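You operate a simulated robot arm through the tools that you are given. There is no shell and no other tool. Be economical: measure what you need, move in short steps, check, and stop when the job is done.

You run a simulated two-armed robot. Do the job below in one go: nothing can be reset, and whatever is moved stays where it is left.

JOB
Wet the red brush and scrub the chaff off both tall strainers.
Fine: wet it at the green tub on the seal bench; hold each while you scrub it; put the brush back. Set down upright: red brush. What is to be rubbed or washed off counts as gone when no trace of it is left.
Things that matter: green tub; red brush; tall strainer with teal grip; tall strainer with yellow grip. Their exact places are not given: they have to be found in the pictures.

It is judged by the outcome, as a careful person would: the job done as asked, and still so three seconds after it is handed in. It fails if anything else is knocked over, pushed out of place, dropped, spilled or broken. Lids that push on must go on centred and level and be pressed home; caps that screw on are set level and turned clockwise until they are tight.

ROBOT AND FRAMES
Two 7-joint arms with two-finger parallel grippers on one trunk, on a base that drives. Base frame: it is fixed to the floor where the robot stands at the start and does not move with it; the origin is under the middle of the robot, x ahead of it, y to its left, z up. Readings come in mm, degrees, newtons and seconds.
The left shoulder is at the start at [70, 134, 1301], the right one opposite. With the tool pointing down near the work surface each hand reaches from about 100 to 640 mm from the robot's upright axis, wherever it stands, measured 20 degrees to its own side. Places, roughly: green tub [700, 100, 900]; tall strainer with teal grip (8x8x20 cm) [500, 300, 1000]; tall strainer with yellow grip (8x8x20 cm) [500, -100, 1000]. Payload 1.57 kg a hand.
The tool frame of a hand sits at the grasp point between the pads (the TCP): z along the fingers, y along the line on which they close. The tips reach 30 mm beyond it. The gripper opens to 80 mm. The fingers are 17 mm wide and 12 mm thick; the gripper's body (40 by 82 mm) begins 80 mm behind the TCP.
Orientation is that of the tool frame in the base frame, as [roll, pitch, yaw] about the fixed x, y, z axes, in that order (R = Rz(yaw) Ry(pitch) Rx(roll)). With the fingers straight down and closing along the base's y, the tool's x points along the base's -x, its y along +y and its z along -z.

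CONTROLS
- The arms move only by the tool nudge_tool. It takes "left_commands", "right_commands" or both (then of equal length, played together; a hand with none holds still); each is a list of rows, each a list of 3 entries, a list of its own where there are three numbers: the turn, a rotation vector about the tool's x, y, z in units of 180 degrees (1.0 is 180 degrees), then the shift along the tool's x, y, z in units of 500 mm (1.0 is 500 mm), then the finger opening in mm, from 0 to 80. In form: [[[ax, ay, az], [x, y, z], claw], ...]. A call has 1 to 12 rows; each row is the pose to reach, as a shift and turn from the pose commanded when the call began, along the tool's axes at that moment. A call with a number of a shift or a turn outside -1 to 1 is refused whole. A row lasts 0.2 s, in which the tool goes at most 50 mm and 8.6 degrees; a call with a longer step from one row to the next is refused whole, and so is a gripper value outside its range. Where a pose cannot be reached the arm comes as near as it can. A force on the tool above 40 N (or 10 N above the force at the start of the call, whichever is more), or a blocked arm, ends the call early, and 0.2 s more pass. The fingers move at their own pace (about 153 mm/s each) and stop on an object; they squeeze with about 29 N. The grip force told is the motor's: it shows also when the fingers shut on nothing. Time passes only in rows, and 0.2 s behind the last, so rows that repeat a pose let the fingers close. It gives the time, the measured TCP pose, the force on the tool (base axes), the opening and the grip force at its end, in the units of the frame above (readings bear some noise), with the torque about the TCP (base axes, N m) and any sound that the robot's microphone picked up, and new pictures: "pictures" is both (left out), scene, wrist or none (wrist: the cameras of the hands that moved).
- Cameras (640 x 400 px; columns grow to the right, rows downward): "scene" is now at [132.9, 21.8, 1518.2]; the picture's right is [0.24, -0.97, 0.00], its down [-0.65, -0.16, -0.74] and it looks along [0.72, 0.18, -0.67] (base axes); focal length 214 px, centre (320, 200). "left" rides on the left gripper at [72, 7, -122] in its tool frame; the picture's right is [-0.09, 1.00, 0.00], its down [-0.84, -0.08, -0.54] and it looks along [-0.54, -0.05, 0.84] (tool axes); focal length 238 px, centre (320, 200). "right" rides on the right gripper at [72, -7, -122] in its tool frame; the picture's right is [0.09, 1.00, 0.00], its down [-0.84, 0.08, -0.54] and it looks along [-0.54, 0.05, 0.84] (tool axes); focal length 238 px, centre (320, 200).
- move_column(by): slides the trunk up (or, below 0, down) by that many mm; the arms and the scene camera ride with it, the base frame stays. It gives what a move gives, with no picture.
- roll_base(legs): drives the robot by 1 to 6 legs, each [ahead, left, turn to the left] in mm, mm and degrees, along the robot's own axes; the way and the turn of a leg run together, so that a leg with both is an arc; at most 1500 mm and 180 degrees a leg. The arms and the cameras ride along, it lands a little off, and it stops where it bumps. It gives what a move gives, and a new picture of the scene camera.
- head_to(pan, tilt): turns the head with the scene camera to pan (to the left, within 86 degrees either way) and tilt (down, from -29 to 69), counted from straight ahead of the robot. It gives what a move gives, and a new picture of the scene camera.
- pixel_to_xyz(camera, pixels): there is no depth. For up to 12 entries [column, row, z] of the newest picture of that camera ("zoom" is the newest enlarged one), the place [x, y] in the base frame at which the ray of that pixel passes the height z, good to about 2 mm. No time passes.
- close_up(camera, box): a new picture of the part [left, top, right, bottom] of that camera's present view, enlarged. No time passes.
- sign_off(): hands the job in; it is judged then, once.

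Go step by step. Measure first, check grasps and placings, and put right what went wrong. The budget is 80 turns and 260 pictures, counting those below and the enlarged ones. Unless the task says otherwise, let go and move clear before handing in, and close with one line.

The tools are called after "Call:" by a JSON object that holds its "api" and its "payload". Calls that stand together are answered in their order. nudge_tool: Moves the arms, as the interface text tells. Its arguments: {"type":"object","properties":{"left_commands":{"type":"array"},"right_commands":{"type":"array"},"pictures":{"type":"string","enum":["both","scene","wrist","none"]}},"required":[]} The other tools are called the same way: move_column (by) slides the trunk up or down; roll_base (legs) drives the base; head_to (pan, tilt) turns the head that bears the scene camera; pixel_to_xyz (camera, pixels) gives the place at which the rays of pixels pass given heights; close_up (camera, box) takes an enlarged picture of a part of a camera's view; sign_off () hands the job in.

At the start:

```text
time_s: 0.0
left_tcp_pos: [317.2, 224.4, 1373.7]
left_tcp_rot: [-180.0, 0.0, 180.0]
left_contact_force: [-0.1, 0.3, -0.5]
left_wrist_torque: [0.0, 0.01, -0.02]
left_finger_gap: 80.3
left_grip_force: 0.1
right_tcp_pos: [325.2, -48.2, 1389.2]
right_tcp_rot: [-179.9, 0.0, -179.9]
right_contact_force: [-0.3, -0.6, -0.4]
right_wrist_torque: [0.03, 0.01, 0.01]
right_finger_gap: 79.9
right_grip_force: 0.0
trunk travel left (down, up): [-875.0, 65.0]
robot x, y, heading: [1.8, -0.8, -0.0]
head pan, tilt: [14.1, 42.4]
```

scene: 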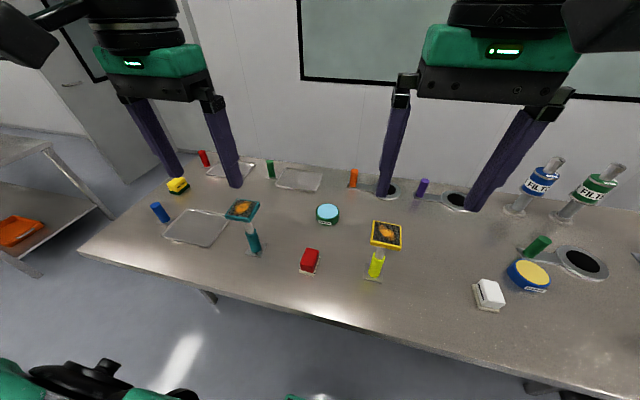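
right: 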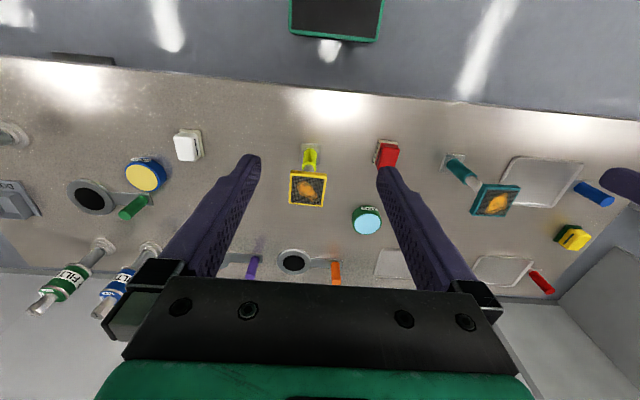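
left: 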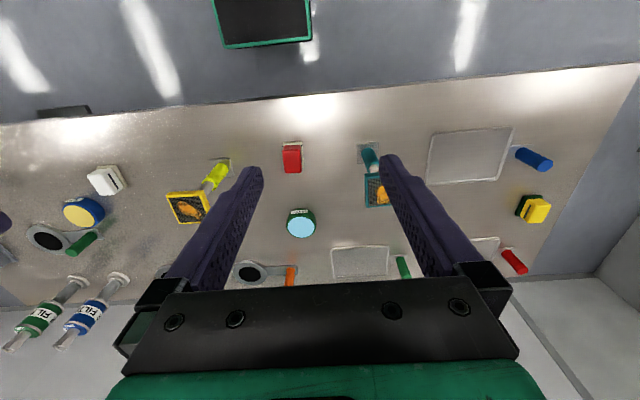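

The scene shows a red block at (309,261), a green tub with blue top at (327,214), and strainers at (245,225) and (380,250). I take enlarged looks.

Call:
{"api": "close_up", "payload": {"camera": "scene", "box": [210, 170, 430, 300]}}

Call:
{"api": "close_up", "payload": {"camera": "right", "box": [270, 120, 530, 260]}}

Call:
{"api": "close_up", "payload": {"camera": "left", "box": [150, 120, 410, 260]}}

Call:
{"api": "close_up", "payload": {"camera": "scene", "box": [430, 140, 640, 320]}}

```text
2.91 times, centred on (320, 235) of scene
```

zoom: 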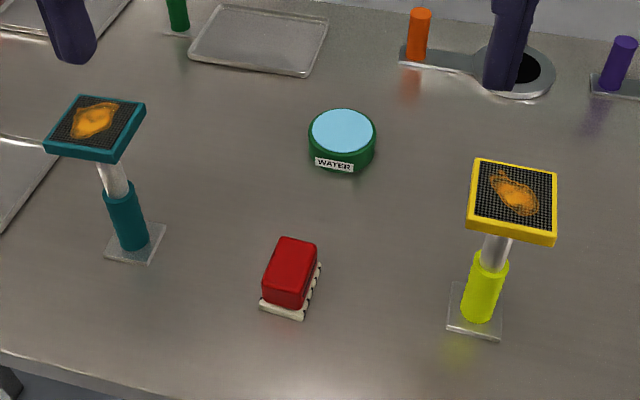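

```text
2.46 times, centred on (400, 190) of right
```

zoom: 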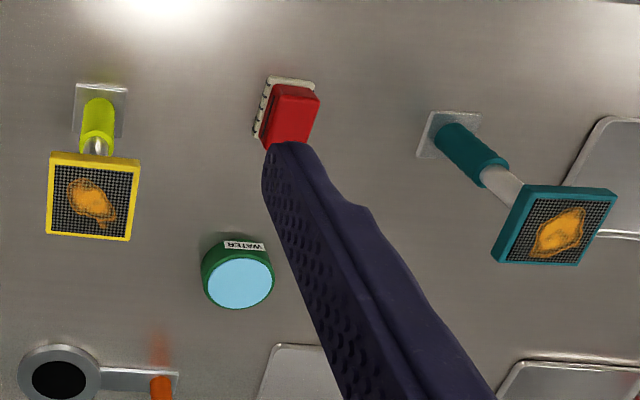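

```text
2.46 times, centred on (280, 190) of left
```

zoom: 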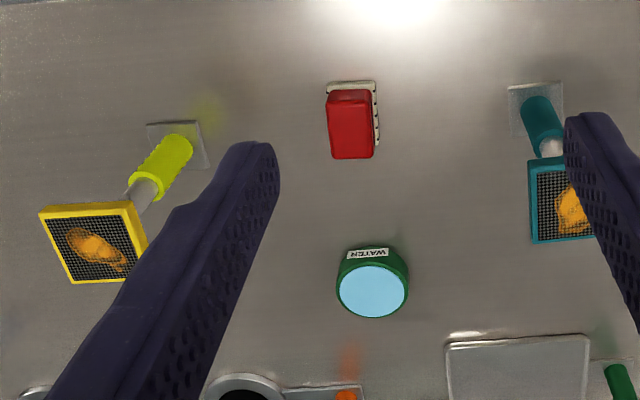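

```text
2.22 times, centred on (535, 230) of scene
```

zoom: 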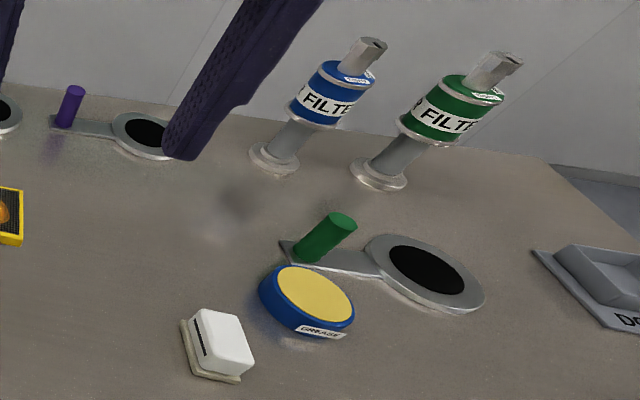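

The tub is labelled WATER, the red block with bristles is the brush. I triangulate heights from several cameras.

Call:
{"api": "pixel_to_xyz", "payload": {"camera": "scene", "pixels": [[327.6, 214.7, 850], [327.6, 214.7, 900], [327.6, 214.7, 950], [373, 277.3, 850], [373, 277.3, 900], [299.4, 275.9, 850], [313.8, 280, 850], [386, 235, 1050], [243, 209, 1050]]}}

Call:
{"api": "pixel_to_xyz", "payload": {"camera": "left", "pixels": [[301.2, 237.9, 850], [301.2, 237.9, 900], [301.2, 237.9, 950], [222.4, 179, 850], [222.4, 179, 900], [187.8, 219, 1050], [187.8, 219, 1000], [292, 158, 900]]}}

Call:
{"api": "pixel_to_xyz", "payload": {"camera": "right", "pixels": [[367.6, 234.6, 850], [367.6, 234.6, 900], [367.6, 234.6, 950], [310.7, 164.7, 850], [310.7, 164.7, 900], [308, 200, 1050], [308, 200, 1000], [495.6, 211.5, 1050], [495.6, 211.5, 1000]]}}

```text
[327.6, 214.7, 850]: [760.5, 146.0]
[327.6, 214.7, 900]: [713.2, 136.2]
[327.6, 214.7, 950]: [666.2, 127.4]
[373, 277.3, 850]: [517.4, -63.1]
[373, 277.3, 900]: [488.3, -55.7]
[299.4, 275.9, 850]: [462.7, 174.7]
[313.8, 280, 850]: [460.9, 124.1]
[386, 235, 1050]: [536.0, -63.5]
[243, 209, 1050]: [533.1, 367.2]
```

```text
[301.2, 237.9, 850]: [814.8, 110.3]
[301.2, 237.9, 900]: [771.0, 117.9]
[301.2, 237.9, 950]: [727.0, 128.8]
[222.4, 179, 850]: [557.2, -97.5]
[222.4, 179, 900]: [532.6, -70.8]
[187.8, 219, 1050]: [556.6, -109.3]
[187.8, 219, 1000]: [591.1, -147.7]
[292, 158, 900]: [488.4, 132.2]
```

```text
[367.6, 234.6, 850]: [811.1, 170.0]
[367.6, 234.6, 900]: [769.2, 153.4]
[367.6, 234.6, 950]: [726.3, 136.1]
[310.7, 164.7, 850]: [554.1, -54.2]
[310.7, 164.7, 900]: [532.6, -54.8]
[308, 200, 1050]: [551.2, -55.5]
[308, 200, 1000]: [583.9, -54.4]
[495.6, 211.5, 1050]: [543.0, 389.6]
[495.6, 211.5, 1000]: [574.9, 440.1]
```

Call:
{"api": "pixel_to_xyz", "payload": {"camera": "scene", "pixels": [[327.6, 210.9, 900], [327.6, 210.9, 930], [327.6, 210.9, 950], [373, 273.5, 850], [373, 273.5, 900], [299.4, 272.1, 900], [313.8, 276.2, 900], [385.9, 233.9, 1050], [385.9, 233.9, 1100], [242, 208.2, 1050], [242, 208.2, 1100], [256.4, 250.4, 900]]}}

Call:
{"api": "pixel_to_xyz", "payload": {"camera": "left", "pixels": [[301.2, 226.6, 900], [301.2, 226.6, 930], [301.2, 226.6, 950], [222.4, 167.7, 850], [222.4, 167.7, 900], [187.8, 208.3, 1050], [187.8, 208.3, 1100]]}}

Call:
{"api": "pixel_to_xyz", "payload": {"camera": "right", "pixels": [[367.6, 223.4, 900], [367.6, 223.4, 930], [367.6, 223.4, 950], [310.7, 153.5, 850], [310.7, 153.5, 900], [307.8, 188.8, 1050], [307.8, 188.8, 1100], [495.6, 201.4, 1050], [495.6, 201.4, 1100], [452, 162.8, 900]]}}

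```text
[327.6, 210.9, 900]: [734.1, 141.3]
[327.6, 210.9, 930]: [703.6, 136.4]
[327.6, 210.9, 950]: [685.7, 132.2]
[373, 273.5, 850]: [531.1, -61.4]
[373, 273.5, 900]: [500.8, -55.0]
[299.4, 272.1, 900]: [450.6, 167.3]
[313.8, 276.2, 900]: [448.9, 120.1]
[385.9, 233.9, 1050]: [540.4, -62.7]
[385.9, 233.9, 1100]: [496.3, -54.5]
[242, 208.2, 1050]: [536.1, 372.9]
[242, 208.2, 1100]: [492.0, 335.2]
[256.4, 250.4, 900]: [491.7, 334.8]
```

```text
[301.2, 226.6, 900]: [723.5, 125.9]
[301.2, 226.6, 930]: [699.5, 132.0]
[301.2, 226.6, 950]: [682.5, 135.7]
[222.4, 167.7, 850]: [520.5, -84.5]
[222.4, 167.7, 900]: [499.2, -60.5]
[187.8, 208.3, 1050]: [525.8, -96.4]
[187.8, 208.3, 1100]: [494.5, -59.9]
```

```text
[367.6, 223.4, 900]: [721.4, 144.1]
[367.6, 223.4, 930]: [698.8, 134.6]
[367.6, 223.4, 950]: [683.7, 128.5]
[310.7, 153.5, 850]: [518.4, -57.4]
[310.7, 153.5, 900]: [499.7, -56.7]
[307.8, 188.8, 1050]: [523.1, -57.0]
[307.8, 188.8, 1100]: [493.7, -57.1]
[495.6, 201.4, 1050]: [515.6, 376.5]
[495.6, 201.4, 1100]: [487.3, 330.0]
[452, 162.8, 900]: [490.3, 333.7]
```

Table is at about z=900, tub top about (695,133,937), strainers at (498,-57) and (491,334), tops near 1102. Now measure brush corners and table edge, and check the floor clearance by looking down.

Call:
{"api": "pixel_to_xyz", "payload": {"camera": "scene", "pixels": [[313.8, 276.2, 900], [320, 258.3, 900], [299.4, 272.1, 900], [306.6, 247.7, 950], [319, 249.8, 950], [300.4, 268.5, 950], [313.5, 271.8, 950], [310, 310, 900], [180, 277, 900]]}}

Call:
{"api": "pixel_to_xyz", "payload": {"camera": "left", "pixels": [[283, 142, 900], [303.2, 142, 900], [283, 146, 950], [301.2, 145.3, 950], [285, 173, 950], [301.6, 172.6, 950], [303.6, 167, 900]]}}

Call:
{"api": "head_to", "payload": {"pan": 0, "tilt": 69}}

```text
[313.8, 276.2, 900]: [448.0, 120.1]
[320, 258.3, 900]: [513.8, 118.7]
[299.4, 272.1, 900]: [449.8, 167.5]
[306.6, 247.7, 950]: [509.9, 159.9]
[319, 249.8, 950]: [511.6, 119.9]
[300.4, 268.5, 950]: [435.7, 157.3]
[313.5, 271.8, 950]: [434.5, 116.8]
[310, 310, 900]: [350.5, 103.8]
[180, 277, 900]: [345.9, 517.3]
```

```text
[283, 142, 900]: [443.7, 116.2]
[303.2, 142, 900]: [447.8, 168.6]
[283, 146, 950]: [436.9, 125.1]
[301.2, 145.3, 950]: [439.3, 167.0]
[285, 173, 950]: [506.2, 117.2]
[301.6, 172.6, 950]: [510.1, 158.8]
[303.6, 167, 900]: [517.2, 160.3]
```

```text
time_s: 0.9
left_tcp_pos: [318.4, 225.6, 1371.7]
left_tcp_rot: [-180.0, 0.0, -179.9]
left_contact_force: [-0.9, 0.0, 0.4]
left_wrist_torque: [-0.03, 0.02, 0.0]
left_finger_gap: 80.2
left_grip_force: 0.1
right_tcp_pos: [326.3, -48.8, 1388.9]
right_tcp_rot: [179.9, 0.0, -180.0]
right_contact_force: [-0.3, 0.5, 0.2]
right_wrist_torque: [0.01, 0.01, 0.0]
right_finger_gap: 79.9
right_grip_force: 0.1
trunk travel left (down, up): [-875.0, 65.0]
robot x, y, heading: [-1.0, -1.5, 0.1]
head pan, tilt: [0.0, 68.8]
```

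scene: 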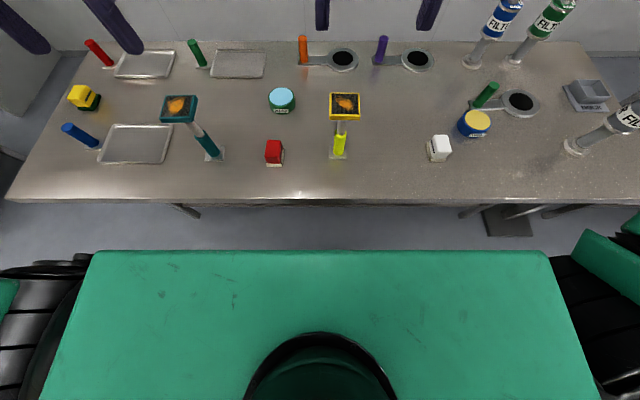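

Brush is about 44×70×45 mm at (478,141), long along x. I drive forward and left so the right hand reaches brush and tub and both reach the teal strainer.

Call:
{"api": "roll_base", "payload": {"legs": [[0, 330, 0], [110, 0, 0]]}}

Call:
{"api": "head_to", "payload": {"pan": -15, "tilt": 55}}

```text
time_s: 3.9
left_tcp_pos: [426.6, 549.6, 1374.3]
left_tcp_rot: [-180.0, 0.3, 179.6]
left_contact_force: [-0.5, -0.3, 0.5]
left_wrist_torque: [0.0, -0.06, -0.01]
left_finger_gap: 79.9
left_grip_force: 0.0
right_tcp_pos: [433.0, 276.5, 1391.5]
right_tcp_rot: [-179.9, 0.4, 179.7]
right_contact_force: [-0.2, -0.1, -0.6]
right_wrist_torque: [0.01, -0.03, 0.01]
right_finger_gap: 80.0
right_grip_force: 0.0
trunk travel left (down, up): [-875.0, 65.0]
robot x, y, heading: [110.8, 325.4, -0.4]
head pan, tilt: [0.0, 68.8]
```

scene: 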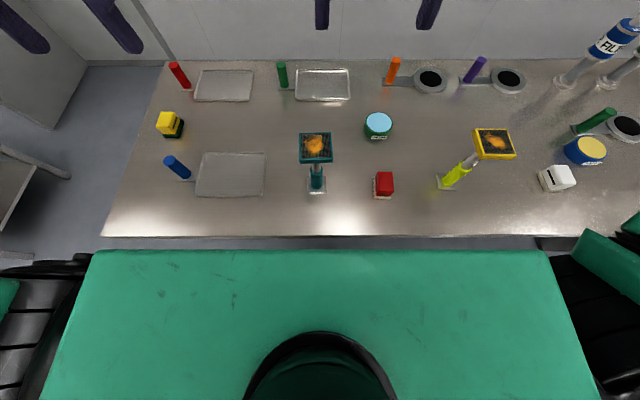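

```text
time_s: 4.7
left_tcp_pos: [433.6, 549.4, 1372.7]
left_tcp_rot: [180.0, 0.0, 179.7]
left_contact_force: [0.4, 1.0, -0.3]
left_wrist_torque: [0.0, 0.01, -0.03]
left_finger_gap: 80.0
left_grip_force: 0.1
right_tcp_pos: [439.0, 275.7, 1389.0]
right_tcp_rot: [179.9, 0.0, 179.7]
right_contact_force: [-0.8, -0.3, 0.3]
right_wrist_torque: [0.0, 0.03, 0.01]
right_finger_gap: 80.0
right_grip_force: 0.0
trunk travel left (down, up): [-875.0, 65.0]
robot x, y, heading: [112.5, 323.0, -0.3]
head pan, tilt: [-15.0, 55.0]
```

scene: 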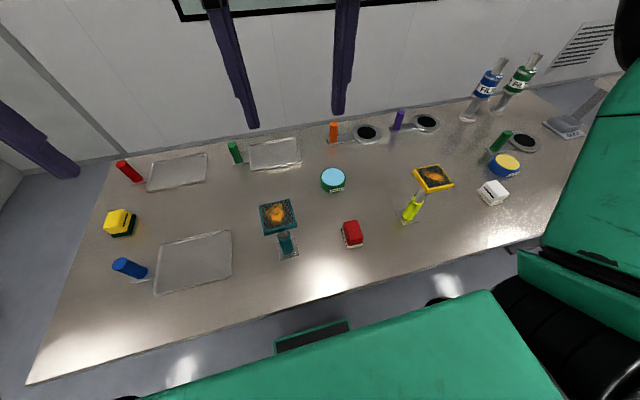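

Right hand moves over the brush.

Call:
{"api": "nudge_tool", "payload": {"right_commands": [[[0, 0, 0], [-0.026, -0.09, 0], 80], [[0, 0, 0], [-0.052, -0.18, 0], 80], [[0, 0, 0], [-0.078, -0.27, 0], 80], [[0, 0, 0], [-0.078, -0.27, 0.097], 80], [[0, 0, 0], [-0.078, -0.27, 0.194], 80], [[0, 0, 0], [-0.078, -0.27, 0.291], 80], [[0, 0, 0], [-0.078, -0.27, 0.388], 80], [[0, 0, 0], [-0.078, -0.27, 0.485], 80], [[0, 0, 0], [-0.078, -0.27, 0.58], 80], [[0, 0, 0], [-0.078, -0.27, 0.66], 80], [[0, 0, 0], [-0.078, -0.27, 0.66], 80]], "pictures": "both"}}

```text
time_s: 7.1
left_tcp_pos: [433.1, 548.2, 1372.4]
left_tcp_rot: [-179.9, 0.0, 179.6]
left_contact_force: [-0.8, 0.2, 0.4]
left_wrist_torque: [-0.02, 0.0, 0.01]
left_finger_gap: 80.0
left_grip_force: 0.1
right_tcp_pos: [477.5, 141.6, 1057.4]
right_tcp_rot: [180.0, 0.1, 179.8]
right_contact_force: [-0.1, 0.2, -0.3]
right_wrist_torque: [0.0, 0.0, 0.01]
right_finger_gap: 79.9
right_grip_force: 0.2
trunk travel left (down, up): [-875.0, 65.0]
robot x, y, heading: [114.9, 325.0, -0.4]
head pan, tilt: [-15.0, 55.0]
```

scene: 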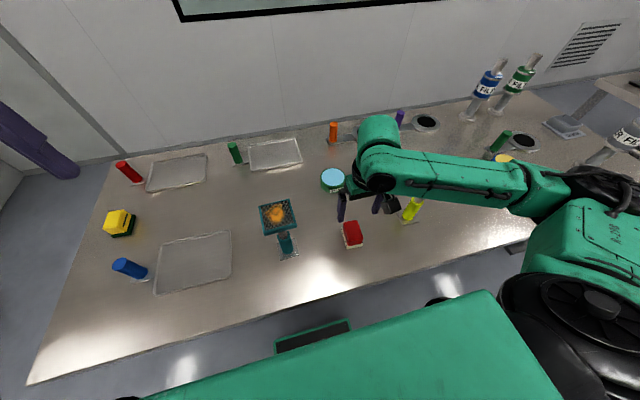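
right: 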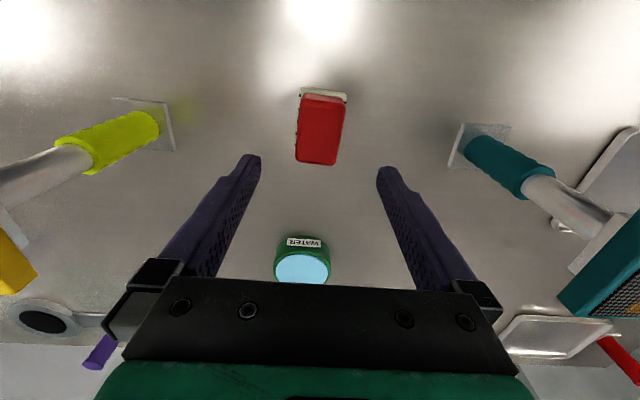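

Call:
{"api": "pixel_to_xyz", "payload": {"camera": "right", "pixels": [[302, 93, 945], [346, 100, 945], [295, 158, 945], [335, 164, 945], [300, 88, 905], [347, 95, 905], [448, 166, 900], [511, 126, 900]]}}

Call:
{"api": "close_up", "payload": {"camera": "right", "box": [270, 70, 370, 180]}}

```text
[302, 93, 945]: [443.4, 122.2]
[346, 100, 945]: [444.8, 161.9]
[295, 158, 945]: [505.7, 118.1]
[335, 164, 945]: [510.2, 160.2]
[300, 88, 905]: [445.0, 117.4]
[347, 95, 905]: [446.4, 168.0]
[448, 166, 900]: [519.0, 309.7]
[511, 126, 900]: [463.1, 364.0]
```

```text
3.64 times, centred on (320, 125) of right
```

zoom: 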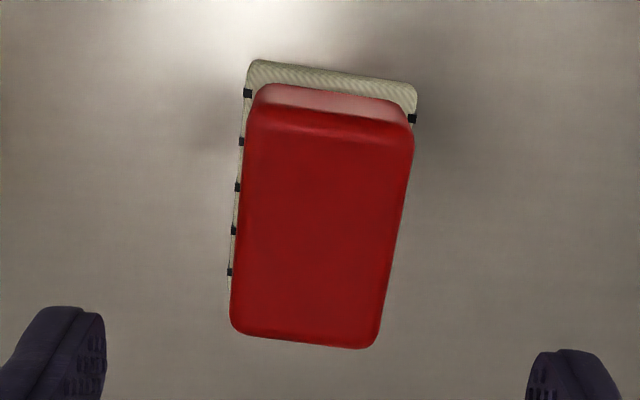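

Brush centre is (476,141), turned about -3°. I descend with slight turn, keeping the tips above the bristles, then close.

Call:
{"api": "nudge_tool", "payload": {"right_commands": [[[0, 0, 0.016], [0.003, 0, 0.08], 80], [[0, 0, 0.016], [0.003, -0.001, 0.15], 80], [[0, 0, 0.016], [0.003, -0.001, 0.2], 80], [[0, 0, 0.016], [0.003, -0.001, 0.223], 80], [[0, 0, 0.016], [0.003, -0.001, 0.223], 80], [[0, 0, 0.016], [0.003, -0.001, 0.223], 60], [[0, 0, 0.016], [0.003, -0.001, 0.223], 40], [[0, 0, 0.016], [0.003, -0.001, 0.223], 30], [[0, 0, 0.016], [0.003, -0.001, 0.223], 30]], "pictures": "wrist"}}

```text
time_s: 9.1
left_tcp_pos: [432.9, 548.8, 1372.0]
left_tcp_rot: [-180.0, 0.0, 179.7]
left_contact_force: [0.4, 0.7, 0.1]
left_wrist_torque: [0.0, 0.03, -0.03]
left_finger_gap: 80.1
left_grip_force: 0.1
right_tcp_pos: [476.4, 139.7, 947.9]
right_tcp_rot: [180.0, 0.0, 176.8]
right_contact_force: [0.0, -0.4, -0.3]
right_wrist_torque: [-0.01, 0.0, 0.02]
right_finger_gap: 43.5
right_grip_force: 29.3
trunk travel left (down, up): [-875.0, 65.0]
robot x, y, heading: [113.0, 323.9, -0.4]
head pan, tilt: [-15.0, 55.0]
```

right: 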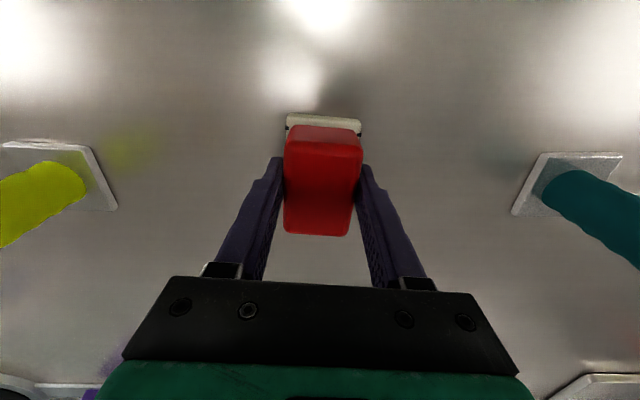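

Gripped at 43.5 mm. Lift and carry above the tub.

Call:
{"api": "nudge_tool", "payload": {"right_commands": [[[0, 0, 0], [0, 0, -0.08], 30], [[0, 0, 0], [0, 0, -0.16], 30], [[0, 0, 0], [0, 0, -0.22], 30], [[0, 0, 0], [-0.08, 0.002, -0.22], 30], [[0, 0, 0], [-0.16, 0.004, -0.22], 30], [[0, 0, 0], [-0.24, 0.006, -0.22], 30], [[0, 0, 0], [-0.32, 0.008, -0.22], 30], [[0, 0, 0], [-0.39, 0.01, -0.22], 30], [[0, 0, 0], [-0.437, 0.011, -0.22], 30], [[0, 0, 0], [-0.437, 0.011, -0.22], 30]], "pictures": "both"}}

```text
time_s: 11.3
left_tcp_pos: [433.4, 547.4, 1371.7]
left_tcp_rot: [-179.9, 0.0, 179.5]
left_contact_force: [0.1, -0.5, -0.7]
left_wrist_torque: [-0.02, 0.0, -0.03]
left_finger_gap: 80.0
left_grip_force: 0.1
right_tcp_pos: [694.1, 135.3, 1056.9]
right_tcp_rot: [180.0, 0.1, 176.9]
right_contact_force: [0.0, -1.3, 0.1]
right_wrist_torque: [-0.02, -0.02, 0.0]
right_finger_gap: 43.6
right_grip_force: 29.3
trunk travel left (down, up): [-875.0, 65.0]
robot x, y, heading: [113.3, 324.5, -0.0]
head pan, tilt: [-15.0, 55.0]
```

scene: 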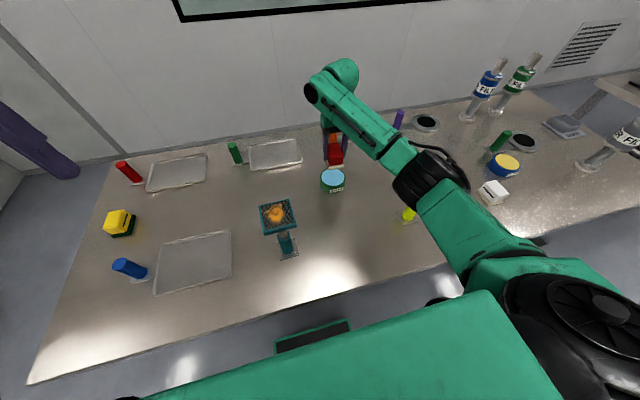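
right: 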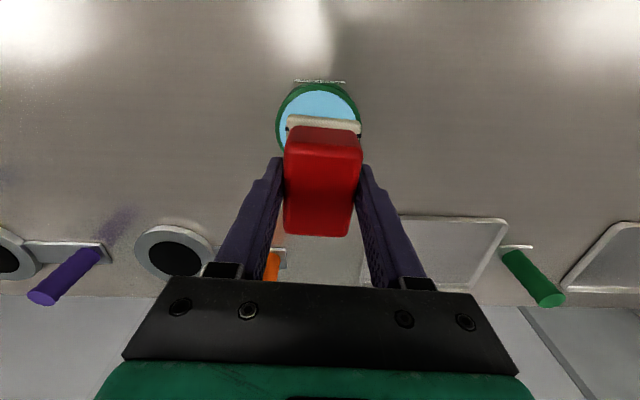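

The brush hangs about over the tub; measure the tub once more.

Call:
{"api": "close_up", "payload": {"camera": "scene", "box": [300, 130, 364, 205]}}

Call:
{"api": "pixel_to_xyz", "payload": {"camera": "right", "pixels": [[276, 115, 937], [360, 115, 937], [320, 83, 937], [320, 90, 937], [320, 83, 925], [276, 115, 925], [360, 115, 925]]}}

```text
5.33 times, centred on (332, 168) of scene
```

zoom: 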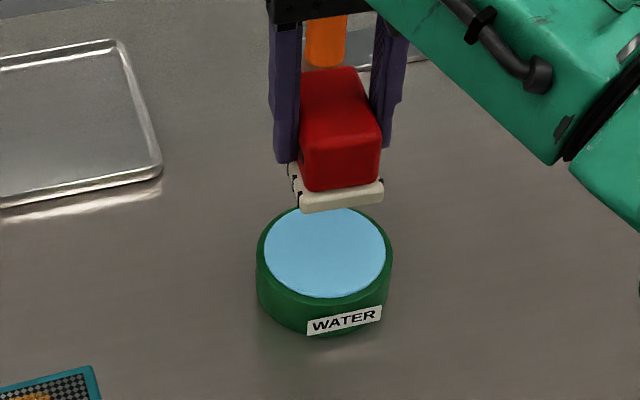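

```text
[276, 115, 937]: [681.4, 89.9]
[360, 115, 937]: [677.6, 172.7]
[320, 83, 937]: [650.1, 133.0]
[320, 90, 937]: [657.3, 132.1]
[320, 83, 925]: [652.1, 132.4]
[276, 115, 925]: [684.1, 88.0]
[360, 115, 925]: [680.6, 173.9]
```

Tub centre about (693,132). Lower until bristles touch the water.

Call:
{"api": "nudge_tool", "payload": {"right_commands": [[[0, 0, 0], [0.002, -0.006, 0.06], 30], [[0, 0, 0], [0.002, -0.006, 0.11], 30], [[0, 0, 0], [0.002, -0.006, 0.13], 30], [[0, 0, 0], [0.002, -0.006, 0.144], 30], [[0, 0, 0], [0.002, -0.006, 0.15], 30], [[0, 0, 0], [0.002, -0.006, 0.15], 30]], "pictures": "none"}}

Call:
{"api": "close_up", "payload": {"camera": "scene", "box": [300, 130, 364, 205]}}

```text
time_s: 12.7
left_tcp_pos: [431.5, 548.6, 1372.3]
left_tcp_rot: [179.9, 0.1, 179.6]
left_contact_force: [0.3, -0.8, -0.3]
left_wrist_torque: [-0.02, 0.0, -0.01]
left_finger_gap: 80.3
left_grip_force: 0.0
right_tcp_pos: [692.8, 132.0, 983.6]
right_tcp_rot: [-180.0, 0.4, 176.8]
right_contact_force: [4.0, -1.5, 15.8]
right_wrist_torque: [-0.04, 0.3, 0.07]
right_finger_gap: 43.8
right_grip_force: 28.8
trunk travel left (down, up): [-875.0, 65.0]
robot x, y, heading: [112.2, 328.7, -0.4]
head pan, tilt: [-15.0, 55.0]
```

```text
5.33 times, centred on (332, 168) of scene
```

zoom: 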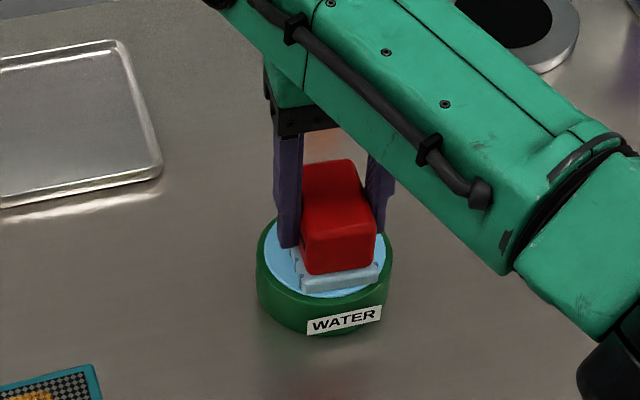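

Contact 16 N, bristles turned blue (wet). Dwell a moment, then lift; at the same time the left hand lowers to the left side of the teal strainer — first the lift alone.

Call:
{"api": "nudge_tool", "payload": {"right_commands": [[[0, 0, 0], [0, 0, 0], 30], [[0, 0, 0], [0, 0, 0], 30], [[0, 0, 0], [0, 0, -0.08], 30], [[0, 0, 0], [0, 0, -0.17], 30], [[0, 0, 0], [0, 0, -0.26], 30], [[0, 0, 0], [0, 0, -0.35], 30], [[0, 0, 0], [0, 0, -0.44], 30], [[0, 0, 0], [0.09, 0, -0.44], 30], [[0, 0, 0], [0.18, 0, -0.44], 30], [[0, 0, 0], [0.2, 0, -0.44], 30]], "pictures": "both"}}

Call:
{"api": "close_up", "payload": {"camera": "right", "box": [270, 90, 370, 250]}}

Call:
{"api": "close_up", "payload": {"camera": "scene", "box": [230, 170, 360, 270]}}

```text
time_s: 14.9
left_tcp_pos: [433.1, 549.8, 1372.6]
left_tcp_rot: [179.9, 0.1, 179.7]
left_contact_force: [0.6, -0.6, 0.3]
left_wrist_torque: [0.0, 0.02, 0.0]
left_finger_gap: 79.9
left_grip_force: 0.0
right_tcp_pos: [591.5, 138.3, 1201.2]
right_tcp_rot: [-179.8, 0.1, 176.8]
right_contact_force: [-0.8, -0.5, -0.9]
right_wrist_torque: [0.03, 0.05, 0.03]
right_finger_gap: 43.6
right_grip_force: 28.7
trunk travel left (down, up): [-875.0, 65.0]
robot x, y, heading: [111.7, 325.6, -0.4]
head pan, tilt: [-15.0, 55.0]
```

scene: 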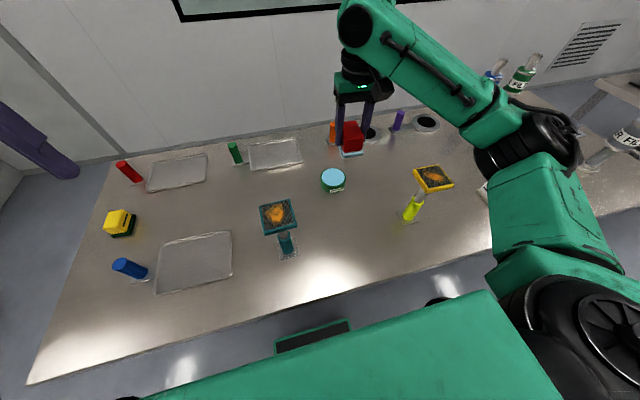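
right: 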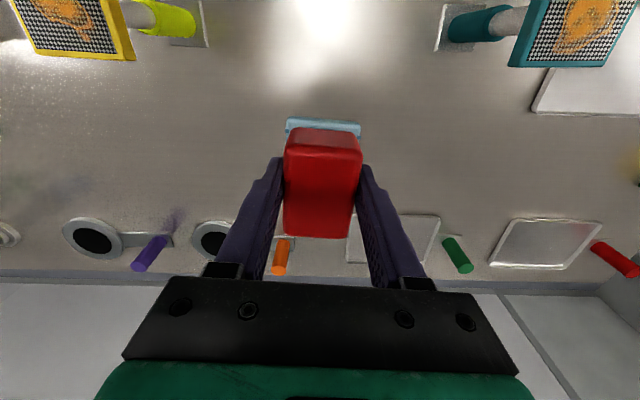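

```text
2.50 times, centred on (320, 170) of right
```

zoom: 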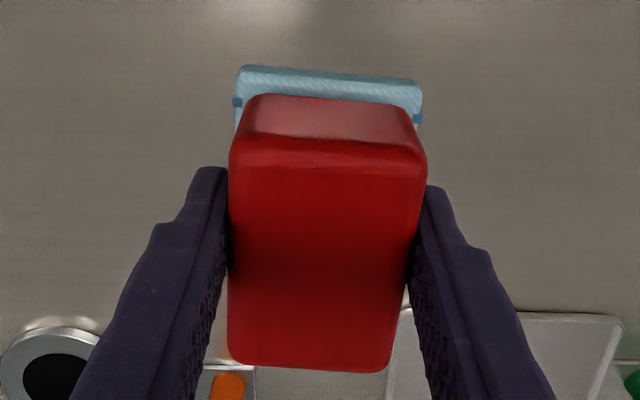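

```text
4.00 times, centred on (295, 220) of scene
```

zoom: 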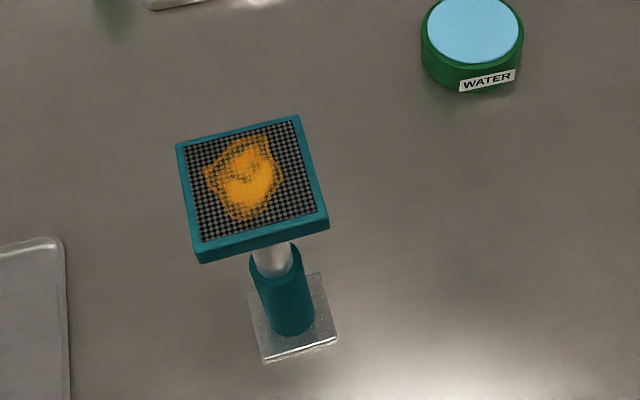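

Bristles are wet. Now the left hand goes to a pregrasp: fingers slanted 40° down, pointing toward the teal handle from the front-left.

Call:
{"api": "nudge_tool", "payload": {"left_commands": [[[0.0121, -0.0333, 0.026], [0.0045, -0.0378, 0.0828], 80], [[0.0242, -0.0665, 0.0519], [0.009, -0.0755, 0.1655], 80], [[0.0363, -0.0998, 0.0779], [0.0135, -0.1133, 0.2483], 80], [[0.0484, -0.133, 0.1038], [0.018, -0.151, 0.331], 80], [[0.0605, -0.1663, 0.1298], [0.0225, -0.1888, 0.4138], 80], [[0.0726, -0.1996, 0.1558], [0.027, -0.2265, 0.4965], 80], [[0.0847, -0.2328, 0.1817], [0.0315, -0.2643, 0.5793], 80], [[0.0968, -0.2661, 0.2077], [0.036, -0.302, 0.662], 80], [[0.0968, -0.2661, 0.2077], [0.036, -0.302, 0.662], 80], [[0.0968, -0.2661, 0.2077], [0.036, -0.302, 0.662], 80]], "pictures": "both"}}

```text
time_s: 17.1
left_tcp_pos: [455.7, 429.0, 1035.7]
left_tcp_rot: [-179.9, 49.9, 139.5]
left_contact_force: [0.4, -0.8, 0.3]
left_wrist_torque: [0.01, 0.0, 0.0]
left_finger_gap: 79.7
left_grip_force: 0.1
left hand out of reach, approached as far as the arm can: row 5, 6, 7, 8, 9, 10
right_tcp_pos: [593.5, 134.5, 1202.0]
right_tcp_rot: [179.9, 0.0, 176.8]
right_contact_force: [1.1, 0.2, -0.8]
right_wrist_torque: [0.04, 0.02, -0.03]
right_finger_gap: 43.2
right_grip_force: 29.1
trunk travel left (down, up): [-875.0, 65.0]
robot x, y, heading: [112.2, 327.3, -0.3]
head pan, tilt: [-15.0, 55.0]
```

scene: 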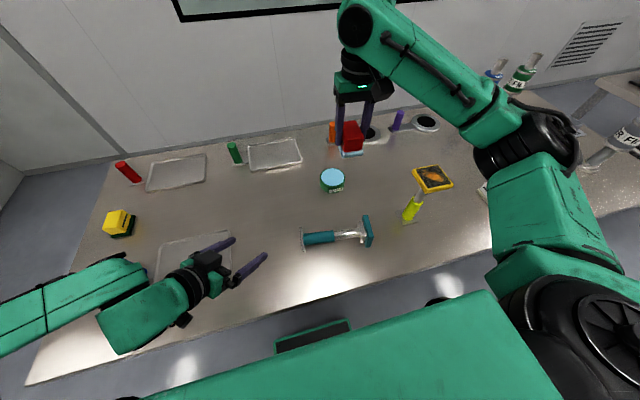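
left: 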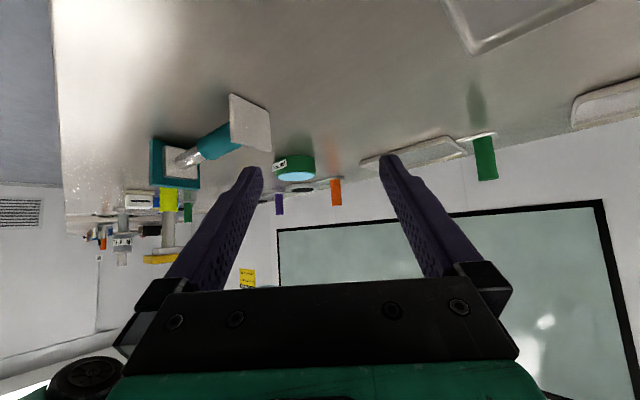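

The strainer was knocked over on the way (it now lies at scene (335,237)); the arm strayed since it ran out of reach. I look closely before putting it right.

Call:
{"api": "close_up", "payload": {"camera": "scene", "box": [270, 180, 400, 270]}}

Call:
{"api": "close_up", "payload": {"camera": "left", "box": [120, 80, 300, 220]}}

```text
4.44 times, centred on (335, 225) of scene
```

zoom: 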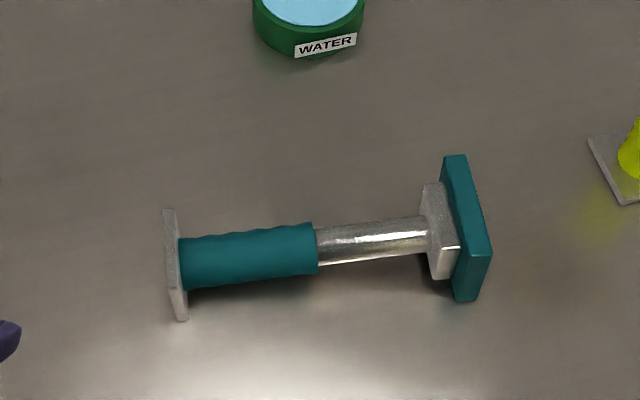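

```text
2.86 times, centred on (210, 150) of left
```

zoom: 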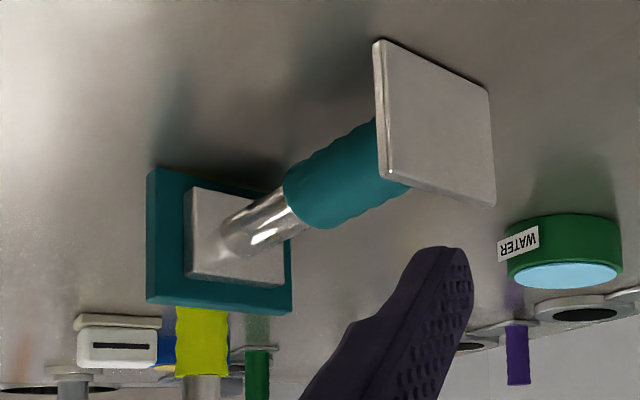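

The teal strainer lies along y with its foot at left. I raise the left hand back to a tool-down pose, clear of it, to pick it up again from above.

Call:
{"api": "nudge_tool", "payload": {"left_commands": [[[-0.0121, 0.0333, -0.026], [-0.0374, 0.019, -0.0527], 80], [[-0.0242, 0.0665, -0.0519], [-0.0747, 0.038, -0.1054], 80], [[-0.0363, 0.0998, -0.0779], [-0.1121, 0.057, -0.158], 80], [[-0.0484, 0.133, -0.1038], [-0.1494, 0.076, -0.2107], 80], [[-0.0605, 0.1663, -0.1298], [-0.1868, 0.095, -0.2634], 80], [[-0.0726, 0.1996, -0.1558], [-0.2241, 0.114, -0.3161], 80], [[-0.0847, 0.2328, -0.1817], [-0.2615, 0.133, -0.3688], 80], [[-0.0968, 0.2661, -0.2077], [-0.2988, 0.152, -0.4214], 80], [[-0.0968, 0.2661, -0.2077], [-0.2988, 0.152, -0.4214], 80]], "pictures": "both"}}

Call:
{"api": "pixel_to_xyz", "payload": {"camera": "scene", "pixels": [[318.8, 237.4, 932], [301.7, 239.6, 930], [368.8, 231.3, 940], [304, 237, 935], [319, 233, 937], [360, 228, 937], [374, 245, 900], [304, 252, 900]]}}

```text
time_s: 19.1
left_tcp_pos: [455.9, 529.6, 1283.9]
left_tcp_rot: [-180.0, -0.1, 179.7]
left_contact_force: [1.4, 0.2, -1.0]
left_wrist_torque: [0.0, 0.0, -0.01]
left_finger_gap: 79.8
left_grip_force: 0.1
left hand out of reach, approached as far as the arm can: row 1, 2
right_tcp_pos: [591.9, 137.5, 1202.1]
right_tcp_rot: [179.9, 0.0, 176.8]
right_contact_force: [0.0, -0.3, -0.7]
right_wrist_torque: [-0.03, 0.01, 0.03]
right_finger_gap: 43.5
right_grip_force: 29.2
trunk travel left (down, up): [-875.0, 65.0]
robot x, y, heading: [112.7, 327.5, -0.1]
head pan, tilt: [-15.0, 55.0]
```

scene: 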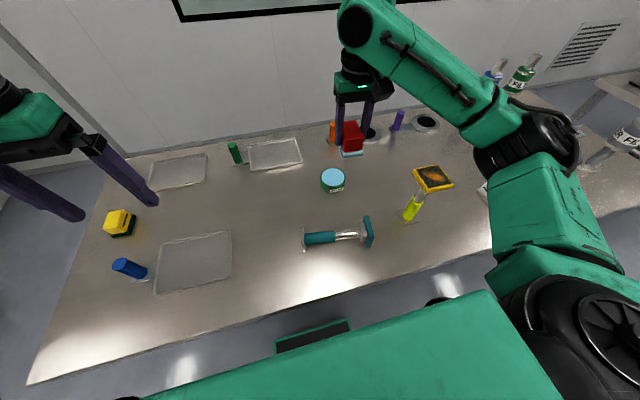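
left: 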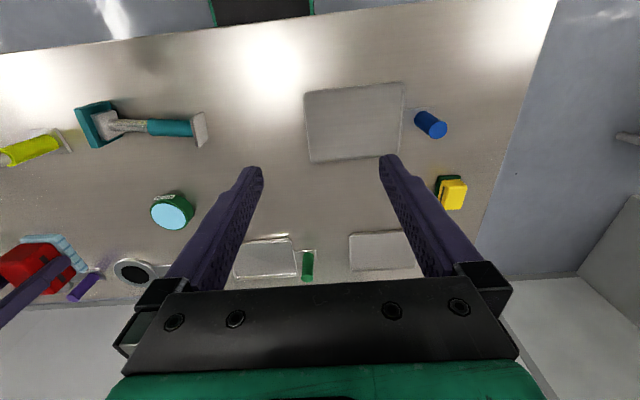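

```text
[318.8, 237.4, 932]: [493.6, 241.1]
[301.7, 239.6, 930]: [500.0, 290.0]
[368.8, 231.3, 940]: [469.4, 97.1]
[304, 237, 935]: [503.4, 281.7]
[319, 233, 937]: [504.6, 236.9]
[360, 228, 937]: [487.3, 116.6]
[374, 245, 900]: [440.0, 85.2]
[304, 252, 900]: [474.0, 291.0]
```

Strainer axis runs from foot (500,290) to head (469,97). The right hand steps aside, and the left hand turns to close across the handle, hovering over it.

Call:
{"api": "nudge_tool", "payload": {"right_commands": [[[0, 0, 0], [-0.004, -0.07, -0.03], 30], [[0, 0, 0], [-0.008, -0.14, -0.06], 30], [[0, 0, 0], [-0.012, -0.21, -0.1], 30], [[0, 0, 0], [-0.016, -0.28, -0.1], 30], [[0, 0, 0], [-0.016, -0.28, -0.1], 30], [[0, 0, 0], [-0.016, -0.28, -0.1], 30], [[0, 0, 0], [-0.016, -0.28, -0.1], 30], [[0, 0, 0], [-0.016, -0.28, -0.1], 30], [[0, 0, 0], [-0.016, -0.28, -0.1], 30], [[0, 0, 0], [-0.016, -0.28, -0.1], 30], [[0, 0, 0], [-0.016, -0.28, -0.1], 30], [[0, 0, 0], [-0.016, -0.28, -0.1], 30]], "left_commands": [[[-0.01, 0.0085, 0.0451], [-0.0047, -0.0583, 0.0317], 80], [[-0.02, 0.017, 0.0902], [-0.0093, -0.1167, 0.0633], 80], [[-0.03, 0.0256, 0.1352], [-0.014, -0.175, 0.095], 80], [[-0.04, 0.0341, 0.1803], [-0.0187, -0.2333, 0.1267], 80], [[-0.05, 0.0426, 0.2254], [-0.0233, -0.2917, 0.1583], 80], [[-0.06, 0.0511, 0.2705], [-0.028, -0.35, 0.19], 80], [[-0.0699, 0.0596, 0.3156], [-0.0327, -0.4083, 0.2217], 80], [[-0.0799, 0.0682, 0.3606], [-0.0374, -0.4667, 0.2533], 80], [[-0.0899, 0.0767, 0.4057], [-0.042, -0.525, 0.285], 80], [[-0.0999, 0.0852, 0.4508], [-0.0467, -0.5833, 0.3167], 80], [[-0.1099, 0.0937, 0.4959], [-0.0514, -0.6416, 0.3484], 80], [[-0.1199, 0.1022, 0.5409], [-0.056, -0.7, 0.38], 80]], "pictures": "both"}}

```text
time_s: 21.7
left_tcp_pos: [308.6, 467.1, 1120.3]
left_tcp_rot: [178.1, -24.5, 82.7]
left_contact_force: [0.0, -0.1, 0.1]
left_wrist_torque: [-0.02, -0.05, -0.01]
left_finger_gap: 80.1
left_grip_force: 0.0
left hand out of reach, approached as far as the arm can: row 5, 6, 7, 8, 9, 10, 11, 12
right_tcp_pos: [591.5, -0.6, 1255.2]
right_tcp_rot: [-179.9, 0.1, 176.8]
right_contact_force: [0.2, -1.2, -0.8]
right_wrist_torque: [0.01, -0.02, -0.02]
right_finger_gap: 43.2
right_grip_force: 28.5
trunk travel left (down, up): [-875.0, 65.0]
robot x, y, heading: [112.5, 324.9, -0.2]
head pan, tilt: [-15.0, 55.0]
```

scene: 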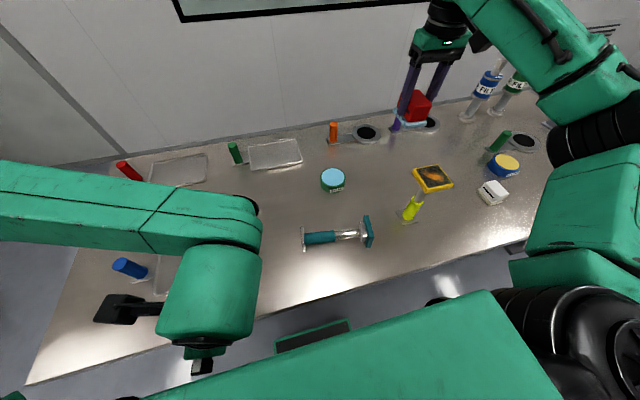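
right: 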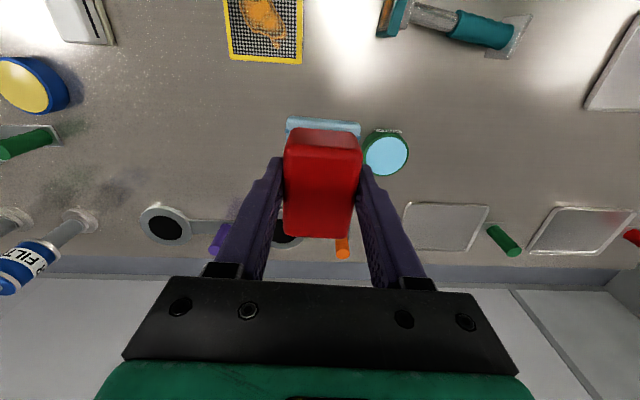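
left: 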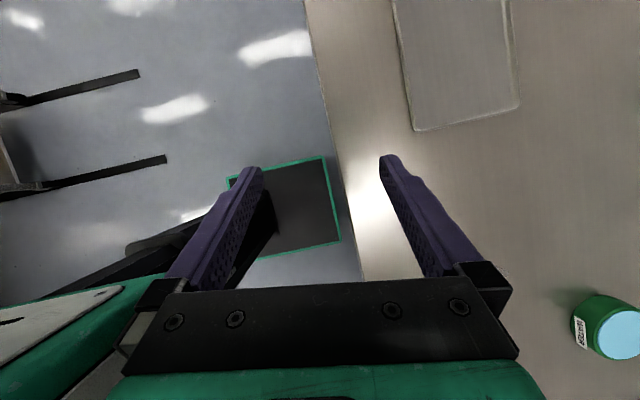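

The left arm can't fold that way from here; actual left TCP is (309,467,1120). I'll take both hands to neutral high poses, then turn the base so the strainer lies more along the arm's natural direction.

Call:
{"api": "nudge_tool", "payload": {"right_commands": [[[0, 0, 0], [0.0225, 0.0154, -0.0133], 30], [[0, 0, 0], [0.045, 0.0308, -0.0267], 30], [[0, 0, 0], [0.0675, 0.0463, -0.04], 30], [[0, 0, 0], [0.09, 0.0617, -0.0533], 30], [[0, 0, 0], [0.1125, 0.0771, -0.0667], 30], [[0, 0, 0], [0.135, 0.0925, -0.08], 30], [[0, 0, 0], [0.1575, 0.1079, -0.0933], 30], [[0, 0, 0], [0.18, 0.1233, -0.1067], 30], [[0, 0, 0], [0.2025, 0.1388, -0.12], 30], [[0, 0, 0], [0.225, 0.1542, -0.1333], 30], [[0, 0, 0], [0.2475, 0.1696, -0.1467], 30], [[0, 0, 0], [0.27, 0.185, -0.16], 30]], "left_commands": [[[0.01, -0.0085, -0.0451], [0.0263, 0.0187, -0.0265], 80], [[0.02, -0.017, -0.0902], [0.0527, 0.0373, -0.053], 80], [[0.03, -0.0256, -0.1352], [0.079, 0.056, -0.0795], 80], [[0.04, -0.0341, -0.1803], [0.1053, 0.0747, -0.106], 80], [[0.05, -0.0426, -0.2254], [0.1317, 0.0933, -0.1325], 80], [[0.06, -0.0511, -0.2705], [0.158, 0.112, -0.159], 80], [[0.0699, -0.0596, -0.3156], [0.1843, 0.1307, -0.1855], 80], [[0.0799, -0.0682, -0.3606], [0.2107, 0.1493, -0.212], 80], [[0.0899, -0.0767, -0.4057], [0.237, 0.168, -0.2385], 80], [[0.0999, -0.0852, -0.4508], [0.2633, 0.1867, -0.265], 80], [[0.1099, -0.0937, -0.4959], [0.2897, 0.2053, -0.2915], 80], [[0.1199, -0.1022, -0.5409], [0.316, 0.224, -0.318], 80]], "pictures": "scene"}}

```text
time_s: 24.3
left_tcp_pos: [427.6, 515.3, 1331.1]
left_tcp_rot: [180.0, 0.0, 179.8]
left_contact_force: [-0.6, 0.4, 0.9]
left_wrist_torque: [-0.04, 0.02, 0.02]
left_finger_gap: 80.0
left_grip_force: 0.0
right_tcp_pos: [464.3, 96.6, 1333.7]
right_tcp_rot: [179.9, 0.1, 176.8]
right_contact_force: [-0.3, 0.0, 0.2]
right_wrist_torque: [-0.01, 0.03, 0.03]
right_finger_gap: 43.6
right_grip_force: 28.5
trunk travel left (down, up): [-875.0, 65.0]
robot x, y, heading: [113.3, 329.9, -0.1]
head pan, tilt: [-15.0, 55.0]
```

scene: 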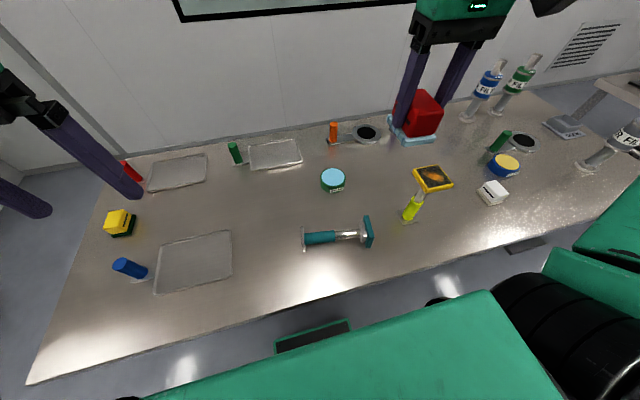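

Check the base's front panel and table legs before turning.

Call:
{"api": "pixel_to_xyz", "payload": {"camera": "scene", "pixels": [[275, 342, 200], [348, 320, 200], [275, 342, 350], [348, 320, 350], [437, 302, 200], [437, 302, 400], [520, 248, 200]]}}

Call:
{"api": "head_to", "payload": {"pan": 10, "tilt": 69}}

```text
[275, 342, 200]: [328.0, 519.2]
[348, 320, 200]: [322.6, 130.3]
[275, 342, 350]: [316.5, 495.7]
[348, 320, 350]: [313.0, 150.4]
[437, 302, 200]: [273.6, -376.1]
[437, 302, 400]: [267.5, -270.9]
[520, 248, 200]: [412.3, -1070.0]
```

```text
time_s: 25.1
left_tcp_pos: [427.4, 514.4, 1331.1]
left_tcp_rot: [-179.9, 0.0, 179.6]
left_contact_force: [0.3, 0.1, -0.8]
left_wrist_torque: [-0.03, 0.0, 0.0]
left_finger_gap: 80.0
left_grip_force: 0.1
right_tcp_pos: [465.9, 96.7, 1333.0]
right_tcp_rot: [-180.0, 0.0, 176.7]
right_contact_force: [1.1, -0.1, -0.1]
right_wrist_torque: [0.02, 0.0, 0.01]
right_finger_gap: 43.4
right_grip_force: 29.3
trunk travel left (down, up): [-875.0, 65.0]
robot x, y, heading: [117.2, 325.7, -0.4]
head pan, tilt: [10.0, 68.8]
```

scene: 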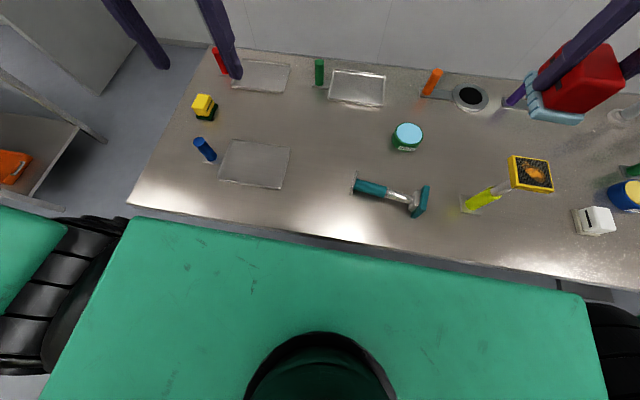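

Base front at about x=320, so I back a little, then shift left and turn right 40°.

Call:
{"api": "roll_base", "payload": {"legs": [[-35, 0, 0], [0, 133, 0], [0, 0, -40]]}}

Call:
{"api": "head_to", "payload": {"pan": 10, "tilt": 55}}

```text
time_s: 28.8
left_tcp_pos: [443.2, 408.5, 1332.6]
left_tcp_rot: [-180.0, 0.0, 140.5]
left_contact_force: [0.7, 0.1, -0.5]
left_wrist_torque: [-0.02, -0.03, 0.02]
left_finger_gap: 79.8
left_grip_force: 0.0
right_tcp_pos: [207.6, 60.6, 1331.6]
right_tcp_rot: [179.9, 0.0, 137.7]
right_contact_force: [-1.3, 0.4, -0.6]
right_wrist_torque: [-0.01, 0.05, -0.03]
right_finger_gap: 43.3
right_grip_force: 29.3
trunk travel left (down, up): [-875.0, 65.0]
robot x, y, heading: [75.8, 463.9, -39.2]
head pan, tilt: [10.0, 68.8]
```

scene: 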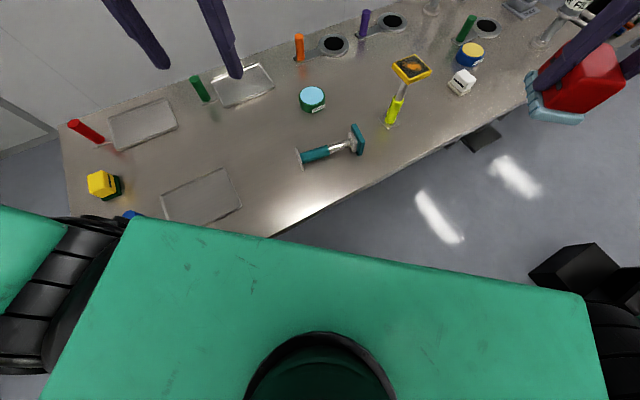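

```text
time_s: 29.5
left_tcp_pos: [443.0, 408.0, 1330.9]
left_tcp_rot: [-180.0, -0.1, 140.4]
left_contact_force: [0.3, -0.2, 0.7]
left_wrist_torque: [-0.01, 0.01, 0.0]
left_finger_gap: 80.1
left_grip_force: 0.0
right_tcp_pos: [206.2, 59.7, 1332.3]
right_tcp_rot: [-180.0, 0.0, 137.7]
right_contact_force: [-0.8, -0.3, -0.6]
right_wrist_torque: [-0.01, -0.01, -0.03]
right_finger_gap: 43.4
right_grip_force: 28.9
trunk travel left (down, up): [-875.0, 65.0]
robot x, y, heading: [79.3, 458.3, -39.6]
head pan, tilt: [10.0, 55.0]
```

scene: 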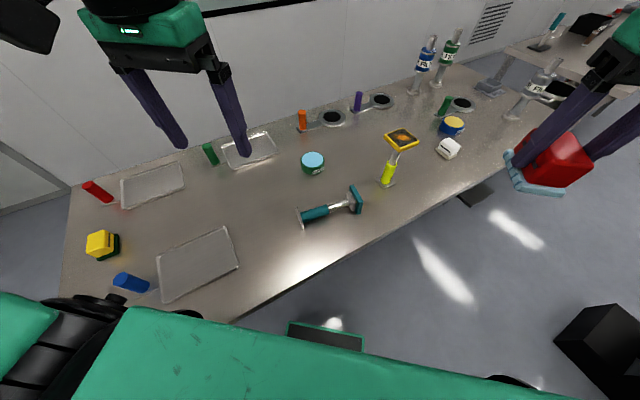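

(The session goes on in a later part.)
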